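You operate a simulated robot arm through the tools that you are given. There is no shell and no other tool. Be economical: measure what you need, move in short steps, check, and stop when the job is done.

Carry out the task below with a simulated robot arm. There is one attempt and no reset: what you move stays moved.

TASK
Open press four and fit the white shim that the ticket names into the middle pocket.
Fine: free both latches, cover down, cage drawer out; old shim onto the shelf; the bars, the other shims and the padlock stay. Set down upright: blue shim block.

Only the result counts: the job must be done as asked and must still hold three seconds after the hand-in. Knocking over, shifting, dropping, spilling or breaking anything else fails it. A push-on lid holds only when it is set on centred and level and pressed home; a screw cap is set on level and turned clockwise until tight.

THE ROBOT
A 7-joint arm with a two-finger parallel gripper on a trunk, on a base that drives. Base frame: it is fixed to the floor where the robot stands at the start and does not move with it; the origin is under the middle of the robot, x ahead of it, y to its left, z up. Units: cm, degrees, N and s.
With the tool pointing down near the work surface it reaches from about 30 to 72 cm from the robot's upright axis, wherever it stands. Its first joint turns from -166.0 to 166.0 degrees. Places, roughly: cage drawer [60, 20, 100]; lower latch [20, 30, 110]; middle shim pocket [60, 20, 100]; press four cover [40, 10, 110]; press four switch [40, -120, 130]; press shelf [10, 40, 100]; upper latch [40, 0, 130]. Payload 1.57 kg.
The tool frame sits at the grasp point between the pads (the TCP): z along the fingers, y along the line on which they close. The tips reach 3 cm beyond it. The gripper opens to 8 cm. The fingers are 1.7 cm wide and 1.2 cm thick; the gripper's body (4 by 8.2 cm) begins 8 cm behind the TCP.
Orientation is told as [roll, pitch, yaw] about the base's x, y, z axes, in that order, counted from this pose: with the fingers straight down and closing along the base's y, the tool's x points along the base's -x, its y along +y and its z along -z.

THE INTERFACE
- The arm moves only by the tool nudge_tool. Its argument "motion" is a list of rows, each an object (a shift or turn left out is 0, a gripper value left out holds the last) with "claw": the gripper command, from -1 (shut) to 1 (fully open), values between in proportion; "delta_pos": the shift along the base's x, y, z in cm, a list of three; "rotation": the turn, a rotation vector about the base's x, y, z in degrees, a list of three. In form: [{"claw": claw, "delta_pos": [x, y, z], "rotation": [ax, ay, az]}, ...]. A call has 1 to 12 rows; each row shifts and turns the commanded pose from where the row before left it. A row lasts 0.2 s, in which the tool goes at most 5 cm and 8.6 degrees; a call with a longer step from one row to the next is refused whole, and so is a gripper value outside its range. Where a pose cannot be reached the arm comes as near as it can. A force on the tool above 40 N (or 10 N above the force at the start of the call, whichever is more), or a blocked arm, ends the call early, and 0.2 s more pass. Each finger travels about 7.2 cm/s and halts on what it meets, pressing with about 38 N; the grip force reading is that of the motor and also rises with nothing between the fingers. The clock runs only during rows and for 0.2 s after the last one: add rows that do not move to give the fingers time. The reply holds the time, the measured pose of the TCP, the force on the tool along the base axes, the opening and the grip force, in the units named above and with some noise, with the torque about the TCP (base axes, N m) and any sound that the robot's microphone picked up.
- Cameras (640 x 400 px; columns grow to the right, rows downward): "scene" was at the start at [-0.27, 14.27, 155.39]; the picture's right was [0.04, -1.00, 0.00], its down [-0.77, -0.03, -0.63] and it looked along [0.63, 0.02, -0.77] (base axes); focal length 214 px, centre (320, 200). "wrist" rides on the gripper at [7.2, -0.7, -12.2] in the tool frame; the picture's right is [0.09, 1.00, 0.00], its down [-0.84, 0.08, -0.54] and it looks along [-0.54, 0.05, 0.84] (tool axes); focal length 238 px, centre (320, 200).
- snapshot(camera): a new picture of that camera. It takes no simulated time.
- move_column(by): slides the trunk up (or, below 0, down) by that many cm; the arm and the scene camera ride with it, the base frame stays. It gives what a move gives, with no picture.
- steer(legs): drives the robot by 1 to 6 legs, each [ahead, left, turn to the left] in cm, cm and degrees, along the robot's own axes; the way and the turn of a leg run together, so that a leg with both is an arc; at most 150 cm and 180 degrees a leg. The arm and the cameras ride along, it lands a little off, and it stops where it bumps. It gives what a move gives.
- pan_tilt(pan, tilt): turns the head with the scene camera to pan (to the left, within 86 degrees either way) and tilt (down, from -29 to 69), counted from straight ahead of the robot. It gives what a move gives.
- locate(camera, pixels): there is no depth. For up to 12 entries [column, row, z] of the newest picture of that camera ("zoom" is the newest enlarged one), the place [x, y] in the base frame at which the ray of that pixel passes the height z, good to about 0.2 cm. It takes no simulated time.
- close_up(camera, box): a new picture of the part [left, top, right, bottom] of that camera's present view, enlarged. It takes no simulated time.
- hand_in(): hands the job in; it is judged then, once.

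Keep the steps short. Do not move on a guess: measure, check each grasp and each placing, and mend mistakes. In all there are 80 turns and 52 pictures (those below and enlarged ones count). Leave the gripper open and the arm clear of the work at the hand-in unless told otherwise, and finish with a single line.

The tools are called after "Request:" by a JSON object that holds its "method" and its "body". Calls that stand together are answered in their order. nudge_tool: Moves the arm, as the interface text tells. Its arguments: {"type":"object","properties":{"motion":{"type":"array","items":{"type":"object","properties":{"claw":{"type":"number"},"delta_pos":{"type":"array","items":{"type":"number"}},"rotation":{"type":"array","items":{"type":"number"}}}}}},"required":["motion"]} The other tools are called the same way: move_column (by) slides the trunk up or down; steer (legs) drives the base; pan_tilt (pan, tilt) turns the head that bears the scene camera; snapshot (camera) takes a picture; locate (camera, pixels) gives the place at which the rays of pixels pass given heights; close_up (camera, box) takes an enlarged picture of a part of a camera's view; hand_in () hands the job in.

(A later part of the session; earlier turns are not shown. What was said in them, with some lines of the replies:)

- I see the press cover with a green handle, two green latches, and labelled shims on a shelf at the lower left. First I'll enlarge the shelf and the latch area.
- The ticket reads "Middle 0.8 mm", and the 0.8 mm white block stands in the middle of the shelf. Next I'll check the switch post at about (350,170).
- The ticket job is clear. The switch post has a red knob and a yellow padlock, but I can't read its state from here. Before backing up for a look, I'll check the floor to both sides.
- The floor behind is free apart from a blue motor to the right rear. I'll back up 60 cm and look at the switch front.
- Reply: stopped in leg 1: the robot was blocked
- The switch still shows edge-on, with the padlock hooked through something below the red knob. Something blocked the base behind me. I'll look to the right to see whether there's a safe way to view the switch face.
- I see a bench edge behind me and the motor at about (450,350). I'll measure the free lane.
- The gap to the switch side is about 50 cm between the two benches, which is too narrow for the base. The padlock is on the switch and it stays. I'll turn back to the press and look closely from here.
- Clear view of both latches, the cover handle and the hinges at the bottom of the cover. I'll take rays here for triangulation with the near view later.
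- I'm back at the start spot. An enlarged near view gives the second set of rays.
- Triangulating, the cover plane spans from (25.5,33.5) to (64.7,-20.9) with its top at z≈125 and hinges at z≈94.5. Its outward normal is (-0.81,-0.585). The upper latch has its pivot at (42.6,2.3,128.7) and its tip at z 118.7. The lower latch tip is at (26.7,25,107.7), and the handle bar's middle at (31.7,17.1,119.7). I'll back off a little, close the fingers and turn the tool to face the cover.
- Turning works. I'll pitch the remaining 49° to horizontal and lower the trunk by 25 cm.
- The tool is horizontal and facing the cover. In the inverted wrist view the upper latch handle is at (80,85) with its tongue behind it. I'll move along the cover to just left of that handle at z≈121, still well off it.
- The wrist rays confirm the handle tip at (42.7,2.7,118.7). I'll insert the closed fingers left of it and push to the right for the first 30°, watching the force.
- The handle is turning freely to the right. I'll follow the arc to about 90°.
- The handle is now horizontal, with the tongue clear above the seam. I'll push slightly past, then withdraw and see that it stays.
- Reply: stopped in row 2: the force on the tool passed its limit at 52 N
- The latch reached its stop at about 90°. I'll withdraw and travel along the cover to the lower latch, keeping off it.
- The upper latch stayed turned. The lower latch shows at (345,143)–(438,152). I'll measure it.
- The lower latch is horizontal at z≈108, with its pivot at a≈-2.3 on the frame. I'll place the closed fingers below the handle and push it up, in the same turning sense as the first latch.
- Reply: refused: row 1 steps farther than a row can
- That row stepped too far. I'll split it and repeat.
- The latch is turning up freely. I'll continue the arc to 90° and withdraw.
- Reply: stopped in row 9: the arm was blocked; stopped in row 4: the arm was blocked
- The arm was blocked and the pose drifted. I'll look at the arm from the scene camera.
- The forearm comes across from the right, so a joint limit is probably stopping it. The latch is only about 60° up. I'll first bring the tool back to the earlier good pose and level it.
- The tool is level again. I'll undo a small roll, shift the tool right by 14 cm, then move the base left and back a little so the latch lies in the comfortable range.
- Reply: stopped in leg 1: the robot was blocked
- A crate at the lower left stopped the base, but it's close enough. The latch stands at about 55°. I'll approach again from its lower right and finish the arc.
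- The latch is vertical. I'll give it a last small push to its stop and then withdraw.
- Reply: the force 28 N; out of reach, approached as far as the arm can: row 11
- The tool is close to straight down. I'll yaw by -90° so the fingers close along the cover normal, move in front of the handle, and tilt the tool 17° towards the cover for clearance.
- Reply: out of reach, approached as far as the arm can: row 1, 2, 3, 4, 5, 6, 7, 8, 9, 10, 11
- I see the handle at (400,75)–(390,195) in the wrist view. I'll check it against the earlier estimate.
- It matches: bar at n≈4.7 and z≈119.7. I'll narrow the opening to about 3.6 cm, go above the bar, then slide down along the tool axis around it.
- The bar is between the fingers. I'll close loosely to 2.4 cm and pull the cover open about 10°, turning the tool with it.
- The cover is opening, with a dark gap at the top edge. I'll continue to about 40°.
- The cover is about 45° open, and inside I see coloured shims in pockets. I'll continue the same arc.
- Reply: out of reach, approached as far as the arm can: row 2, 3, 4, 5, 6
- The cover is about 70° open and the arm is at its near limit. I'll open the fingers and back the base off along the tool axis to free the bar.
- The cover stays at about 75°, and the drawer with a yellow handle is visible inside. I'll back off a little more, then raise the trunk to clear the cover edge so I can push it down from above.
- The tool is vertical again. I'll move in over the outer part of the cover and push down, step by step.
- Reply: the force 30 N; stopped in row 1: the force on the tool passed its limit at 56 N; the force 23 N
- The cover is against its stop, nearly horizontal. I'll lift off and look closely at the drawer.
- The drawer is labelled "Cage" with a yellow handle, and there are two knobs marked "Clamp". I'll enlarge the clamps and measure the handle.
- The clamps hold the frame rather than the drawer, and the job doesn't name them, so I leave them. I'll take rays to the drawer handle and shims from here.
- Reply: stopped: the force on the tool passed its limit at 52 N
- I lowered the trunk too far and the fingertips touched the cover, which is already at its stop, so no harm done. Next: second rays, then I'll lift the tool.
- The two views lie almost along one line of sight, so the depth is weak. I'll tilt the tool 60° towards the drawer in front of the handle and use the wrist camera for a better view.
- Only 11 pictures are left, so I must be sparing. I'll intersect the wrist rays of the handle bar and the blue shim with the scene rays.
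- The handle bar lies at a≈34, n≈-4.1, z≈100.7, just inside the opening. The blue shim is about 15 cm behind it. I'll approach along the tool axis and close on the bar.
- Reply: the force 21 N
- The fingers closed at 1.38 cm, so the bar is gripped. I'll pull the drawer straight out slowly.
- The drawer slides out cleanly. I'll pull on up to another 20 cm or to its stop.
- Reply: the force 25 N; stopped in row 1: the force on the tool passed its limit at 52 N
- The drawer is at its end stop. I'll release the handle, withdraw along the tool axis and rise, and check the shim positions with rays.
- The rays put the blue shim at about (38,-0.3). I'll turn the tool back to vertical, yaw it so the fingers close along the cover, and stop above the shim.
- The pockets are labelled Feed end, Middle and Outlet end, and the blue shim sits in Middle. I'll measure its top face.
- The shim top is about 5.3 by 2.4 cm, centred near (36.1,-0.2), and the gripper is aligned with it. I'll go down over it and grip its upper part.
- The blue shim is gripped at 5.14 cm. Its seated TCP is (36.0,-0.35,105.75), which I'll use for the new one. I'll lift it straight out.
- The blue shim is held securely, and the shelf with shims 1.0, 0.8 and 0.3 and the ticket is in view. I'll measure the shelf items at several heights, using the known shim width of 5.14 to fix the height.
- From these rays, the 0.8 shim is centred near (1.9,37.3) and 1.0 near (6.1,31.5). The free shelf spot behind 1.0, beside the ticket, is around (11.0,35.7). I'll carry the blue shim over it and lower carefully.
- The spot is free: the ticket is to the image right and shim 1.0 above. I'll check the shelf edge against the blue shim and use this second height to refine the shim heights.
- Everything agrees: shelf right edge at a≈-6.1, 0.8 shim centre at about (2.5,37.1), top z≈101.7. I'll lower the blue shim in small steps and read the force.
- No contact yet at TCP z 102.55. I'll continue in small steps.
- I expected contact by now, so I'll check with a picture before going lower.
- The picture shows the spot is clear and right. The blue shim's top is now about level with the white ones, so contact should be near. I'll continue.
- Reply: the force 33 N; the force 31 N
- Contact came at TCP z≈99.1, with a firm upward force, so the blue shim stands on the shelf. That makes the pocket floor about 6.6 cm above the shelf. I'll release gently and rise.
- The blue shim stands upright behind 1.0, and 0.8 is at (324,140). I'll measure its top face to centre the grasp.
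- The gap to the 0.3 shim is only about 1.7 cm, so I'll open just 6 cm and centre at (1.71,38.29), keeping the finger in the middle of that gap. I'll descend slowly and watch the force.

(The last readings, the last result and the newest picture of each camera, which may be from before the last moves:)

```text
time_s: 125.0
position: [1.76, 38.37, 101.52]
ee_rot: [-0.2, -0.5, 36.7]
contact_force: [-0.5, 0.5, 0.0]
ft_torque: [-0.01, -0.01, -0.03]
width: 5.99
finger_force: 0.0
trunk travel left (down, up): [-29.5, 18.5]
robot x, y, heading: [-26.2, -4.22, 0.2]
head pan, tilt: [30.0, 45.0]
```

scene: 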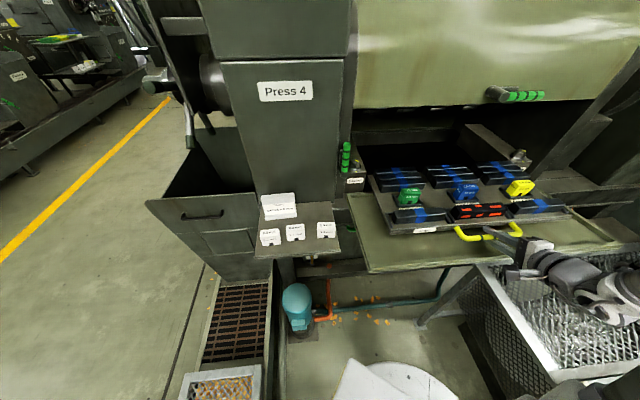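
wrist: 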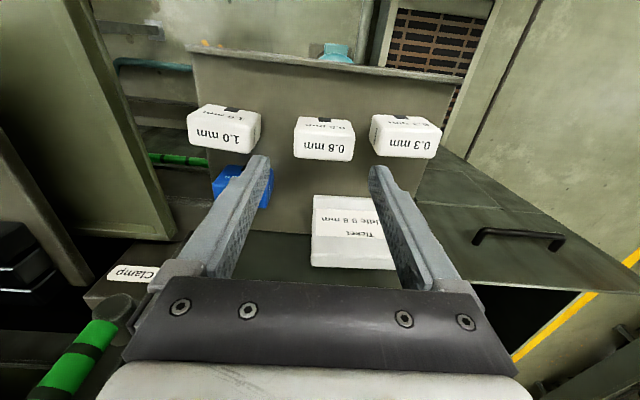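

No contact yet, with the tips at the shim-top level. I'll continue slowly.

Request:
{"method": "nudge_tool", "body": {"motion": [{"delta_pos": [0, 0, -0.2]}, {"delta_pos": [0, 0, -0.2]}, {"delta_pos": [0, 0, -0.2]}, {}]}}

Request:
{"method": "nudge_tool", "body": {"motion": [{"delta_pos": [0, 0, -0.3]}, {"delta_pos": [0, 0, -0.3]}, {"delta_pos": [0, 0, -0.3]}, {}]}}

Request:
{"method": "nudge_tool", "body": {"motion": [{"delta_pos": [0, 0, -0.3]}, {"delta_pos": [0, 0, -0.3]}, {"delta_pos": [0, 0, -0.2]}, {}]}}

```text
time_s: 126.0
position: [1.87, 38.39, 100.95]
ee_rot: [-0.1, -0.5, 36.6]
contact_force: [-0.3, 0.0, -0.4]
ft_torque: [-0.01, -0.01, 0.0]
width: 6.0
finger_force: 0.1
trunk travel left (down, up): [-29.5, 18.5]
robot x, y, heading: [-25.84, -4.58, 0.6]
head pan, tilt: [30.0, 45.0]
```

```text
time_s: 127.0
position: [1.75, 38.31, 99.97]
ee_rot: [-0.2, -0.6, 36.5]
contact_force: [0.8, 0.4, 1.3]
ft_torque: [-0.03, 0.03, -0.01]
width: 6.0
finger_force: 0.1
trunk travel left (down, up): [-29.5, 18.5]
robot x, y, heading: [-25.91, -4.34, 0.3]
head pan, tilt: [30.0, 45.0]
```

```text
time_s: 128.0
position: [1.74, 38.38, 99.13]
ee_rot: [-0.1, -0.4, 36.6]
contact_force: [-0.6, 0.9, -0.4]
ft_torque: [0.02, -0.01, -0.01]
width: 6.0
finger_force: 0.1
trunk travel left (down, up): [-29.5, 18.5]
robot x, y, heading: [-25.92, -4.81, 0.2]
head pan, tilt: [30.0, 45.0]
```

The descent was free to z 99.1, with no contact. I'll close gently and lift straight up.

Request:
{"method": "nudge_tool", "body": {"motion": [{"claw": 0.4}, {"claw": 0.2}, {"claw": 0.0}, {"claw": -0.3}, {"claw": -0.3}, {}]}}

Request:
{"method": "nudge_tool", "body": {"motion": [{"delta_pos": [0, 0, 1]}, {"delta_pos": [0, 0, 2]}, {"delta_pos": [0, 0, 4]}, {"delta_pos": [0, 0, 4.5]}, {"delta_pos": [0, 0, 4.5]}, {"delta_pos": [0, 0, 4.5]}, {"delta_pos": [0, 0, 1.5]}, {}]}}

```text
time_s: 129.4
position: [1.69, 38.29, 99.13]
ee_rot: [-0.1, -0.5, 36.5]
contact_force: [-1.0, 0.0, 0.3]
ft_torque: [0.04, -0.02, 0.0]
width: 5.12
finger_force: 37.5
trunk travel left (down, up): [-29.5, 18.5]
robot x, y, heading: [-26.05, -4.31, 0.1]
head pan, tilt: [30.0, 45.0]
```

```text
time_s: 131.2
position: [2.15, 38.35, 121.38]
ee_rot: [-0.2, -0.5, 36.5]
contact_force: [-0.4, 0.5, -1.1]
ft_torque: [0.03, 0.01, 0.01]
width: 5.11
finger_force: 38.3
trunk travel left (down, up): [-29.5, 18.5]
robot x, y, heading: [-25.76, -4.43, 0.2]
head pan, tilt: [30.0, 45.0]
```

White 0.8 is held at 5.12 cm. I'll carry it back along the same path to above the middle pocket.

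Request:
{"method": "nudge_tool", "body": {"motion": [{"delta_pos": [2.17, -3.27, 0]}, {"delta_pos": [2.17, -3.27, 0]}, {"delta_pos": [2.16, -3.26, 0]}, {"delta_pos": [3.0, -3.7, 0]}, {"delta_pos": [3.0, -3.7, 0]}, {"delta_pos": [3.0, -3.7, 0]}, {"delta_pos": [3.0, -3.7, 0]}, {"delta_pos": [3.0, -3.7, 0]}, {"delta_pos": [3.0, -3.7, 0]}, {"delta_pos": [3.0, -3.7, 0]}, {}]}}

```text
time_s: 133.6
position: [29.47, 2.45, 121.06]
ee_rot: [-0.1, -0.5, 36.7]
contact_force: [-0.1, -0.4, -0.8]
ft_torque: [0.01, 0.0, 0.0]
width: 5.11
finger_force: 38.1
trunk travel left (down, up): [-29.5, 18.5]
robot x, y, heading: [-25.77, -4.11, 0.2]
head pan, tilt: [30.0, 45.0]
```

Request:
{"method": "nudge_tool", "body": {"motion": [{"delta_pos": [3.3, -1.4, 0]}, {"delta_pos": [3.25, -1.4, 0]}, {"delta_pos": [0, 0, -4]}, {"delta_pos": [0, 0, -4]}, {"delta_pos": [0, 0, -3.5]}, {}, {}]}}

Request:
{"method": "snapshot", "body": {"camera": "wrist"}}

```text
time_s: 135.2
position: [35.57, 0.15, 109.74]
ee_rot: [-0.1, -0.5, 36.5]
contact_force: [-0.2, -0.1, -0.6]
ft_torque: [0.02, -0.03, -0.03]
width: 5.12
finger_force: 37.7
trunk travel left (down, up): [-29.5, 18.5]
robot x, y, heading: [-25.86, -4.09, 0.4]
head pan, tilt: [30.0, 45.0]
```

```text
1 pictures are left
```

wrist: 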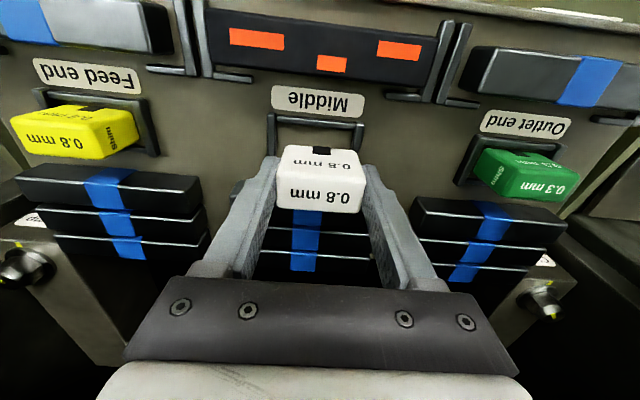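

The shim sits in the gripper just as the blue one did, with the notch outward. I'll check the empty bracket's position against my target.

Request:
{"method": "locate", "body": {"camera": "wrist", "pixels": [[269, 116, 102], [363, 124, 102], [269, 116, 101], [363, 124, 101], [316, 120, 101.5]]}}

Request:
{"method": "nudge_tool", "body": {"motion": [{"delta_pos": [0.4, -0.47, 0]}, {}, {}]}}

```text
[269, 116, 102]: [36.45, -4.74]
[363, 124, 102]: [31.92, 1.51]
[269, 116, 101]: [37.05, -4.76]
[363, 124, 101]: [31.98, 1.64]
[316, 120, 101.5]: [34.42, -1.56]
```

```text
time_s: 136.0
position: [36.01, -0.47, 109.7]
ee_rot: [-0.1, -0.5, 36.5]
contact_force: [-0.1, 0.3, -1.2]
ft_torque: [0.03, -0.02, 0.0]
width: 5.17
finger_force: 38.0
trunk travel left (down, up): [-29.5, 18.5]
robot x, y, heading: [-25.78, -4.41, -0.0]
head pan, tilt: [30.0, 45.0]
```

The bracket centre is at a≈33.6, the same as my target. I'll lower in small steps, watching for early contact above z 105.75.

Request:
{"method": "nudge_tool", "body": {"motion": [{"delta_pos": [0, 0.05, -0.8]}, {"delta_pos": [0, 0, -0.8]}, {"delta_pos": [0, 0, -0.4]}, {}]}}

Request:
{"method": "nudge_tool", "body": {"motion": [{"delta_pos": [0, 0, -0.3]}, {"delta_pos": [0, 0, -0.3]}, {}]}}

Request:
{"method": "nudge_tool", "body": {"motion": [{"delta_pos": [0, 0, -0.25]}, {"delta_pos": [0, 0, -0.25]}, {}]}}

Request:
{"method": "nudge_tool", "body": {"motion": [{"delta_pos": [0, 0, -0.25]}, {"delta_pos": [0, 0, -0.25]}, {}]}}

```text
time_s: 137.0
position: [36.21, -0.44, 107.6]
ee_rot: [-0.1, -0.5, 36.5]
contact_force: [0.4, 0.4, -0.7]
ft_torque: [0.02, 0.01, -0.01]
width: 5.12
finger_force: 38.4
trunk travel left (down, up): [-29.5, 18.5]
robot x, y, heading: [-26.07, -4.47, 0.0]
head pan, tilt: [30.0, 45.0]
```

```text
time_s: 137.8
position: [36.17, -0.53, 107.11]
ee_rot: [-0.1, -0.4, 36.5]
contact_force: [-0.3, -0.3, 0.0]
ft_torque: [0.01, 0.01, -0.03]
width: 5.13
finger_force: 37.7
trunk travel left (down, up): [-29.5, 18.5]
robot x, y, heading: [-25.94, -4.34, 0.2]
head pan, tilt: [30.0, 45.0]
```

```text
time_s: 138.6
position: [36.21, -0.53, 106.66]
ee_rot: [-0.1, -0.5, 36.4]
contact_force: [0.1, -0.5, -1.1]
ft_torque: [0.02, -0.01, 0.01]
width: 5.14
finger_force: 37.7
trunk travel left (down, up): [-29.5, 18.5]
robot x, y, heading: [-26.11, -4.25, 0.3]
head pan, tilt: [30.0, 45.0]
```

```text
time_s: 139.4
position: [36.22, -0.48, 106.3]
ee_rot: [-0.1, -0.4, 36.5]
contact_force: [0.1, 0.4, -1.9]
ft_torque: [0.0, 0.01, -0.05]
width: 5.13
finger_force: 37.7
trunk travel left (down, up): [-29.5, 18.5]
robot x, y, heading: [-26.07, -4.36, 0.1]
head pan, tilt: [30.0, 45.0]
```

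The tool has drifted about 0.2 cm along, with readings near (36.2,-0.5). I'll correct it and continue down.

Request:
{"method": "nudge_tool", "body": {"motion": [{"delta_pos": [-0.19, 0.12, 0]}, {"delta_pos": [0, 0, -0.2]}, {"delta_pos": [0, 0, -0.1]}, {}]}}

Request:
{"method": "nudge_tool", "body": {"motion": [{"delta_pos": [0, 0, -0.15]}, {"delta_pos": [0, 0, -0.1]}, {}]}}

Request:
{"method": "nudge_tool", "body": {"motion": [{"delta_pos": [0, 0, -0.15]}, {}]}}

Request:
{"method": "nudge_tool", "body": {"motion": [{"delta_pos": [0, 0, -0.15]}, {}]}}

```text
time_s: 140.4
position: [35.98, -0.48, 105.76]
ee_rot: [-0.1, -0.5, 36.5]
contact_force: [-0.3, -0.7, -0.1]
ft_torque: [-0.03, 0.01, 0.01]
width: 5.12
finger_force: 38.1
trunk travel left (down, up): [-29.5, 18.5]
robot x, y, heading: [-26.06, -4.52, 0.4]
head pan, tilt: [30.0, 45.0]
```

```text
time_s: 141.2
position: [35.92, -0.47, 105.83]
ee_rot: [-0.1, -0.5, 36.5]
contact_force: [0.1, -1.5, 9.2]
ft_torque: [0.09, 0.23, -0.01]
width: 5.14
finger_force: 37.8
trunk travel left (down, up): [-29.5, 18.5]
robot x, y, heading: [-26.16, -4.89, 0.2]
head pan, tilt: [30.0, 45.0]
```

```text
time_s: 141.8
position: [35.89, -0.51, 105.79]
ee_rot: [-0.2, -0.8, 36.5]
contact_force: [2.5, -0.8, 23.7]
ft_torque: [0.2, 0.23, -0.03]
width: 5.13
finger_force: 38.1
trunk travel left (down, up): [-29.5, 18.5]
robot x, y, heading: [-26.16, -4.47, 0.0]
head pan, tilt: [30.0, 45.0]
```

```text
time_s: 142.4
position: [35.99, -0.51, 105.63]
ee_rot: [-0.3, -1.0, 36.5]
contact_force: [4.9, -1.5, 32.7]
ft_torque: [0.13, 0.21, 0.01]
width: 5.14
finger_force: 38.0
trunk travel left (down, up): [-29.5, 18.5]
robot x, y, heading: [-26.11, -4.56, 0.0]
head pan, tilt: [30.0, 45.0]
```

Contact came at z≈105.8, matching the seated height of the old shim. I'll relax the pressure, open slowly and rise straight up.

Request:
{"method": "nudge_tool", "body": {"motion": [{"delta_pos": [0, 0, 0.35]}, {"claw": 0.1}, {"claw": 0.3}, {"claw": 0.5}, {"claw": 0.8}, {"claw": 0.8}, {"delta_pos": [0, 0, 1]}, {"delta_pos": [0, 0, 2]}, {"delta_pos": [0, 0, 3]}, {"delta_pos": [-0.8, -0.6, 3]}, {}]}}

Request:
{"method": "snapshot", "body": {"camera": "wrist"}}

```text
time_s: 144.8
position: [35.12, -0.9, 114.66]
ee_rot: [-0.1, -0.6, 36.6]
contact_force: [-0.6, -0.9, 0.3]
ft_torque: [-0.02, -0.01, 0.01]
width: 7.2
finger_force: 0.0
trunk travel left (down, up): [-29.5, 18.5]
robot x, y, heading: [-25.6, -4.47, 0.3]
head pan, tilt: [30.0, 45.0]
```

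```text
0 pictures are left
```

wrist: 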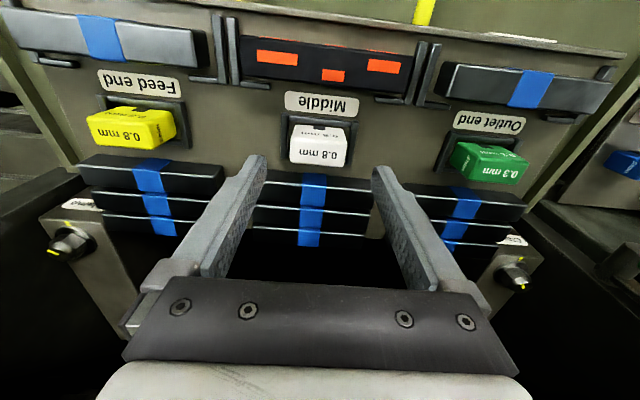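

The white 0.8 mm shim stands square inside the Middle bracket. I'll move the open gripper clear, up and outward.

Request:
{"method": "nudge_tool", "body": {"motion": [{"claw": 1, "delta_pos": [0, 0, 4]}, {"delta_pos": [-1.5, -1, 3]}, {"delta_pos": [-3, -2.2, 1]}, {"delta_pos": [-3, -2.2, 0]}, {"delta_pos": [-3, -2.2, 0]}, {}]}}

```text
time_s: 146.2
position: [24.48, -8.51, 122.53]
ee_rot: [0.0, -0.5, 36.7]
contact_force: [-0.5, -0.2, -0.4]
ft_torque: [-0.01, -0.01, -0.01]
width: 8.02
finger_force: 0.0
trunk travel left (down, up): [-29.5, 18.5]
robot x, y, heading: [-25.93, -4.31, 0.1]
head pan, tilt: [30.0, 45.0]
```

The arm is clear and the gripper open, so I'll hand in.

Request:
{"method": "hand_in", "body": {}}

```text
The job is handed in.
```

Press four is open and the white 0.8 mm shim the ticket names is in the middle pocket; the blue 0.5 mm shim stands on the shelf, but I couldn't get a view of the switch face and the base was stopped by obstacles twice.
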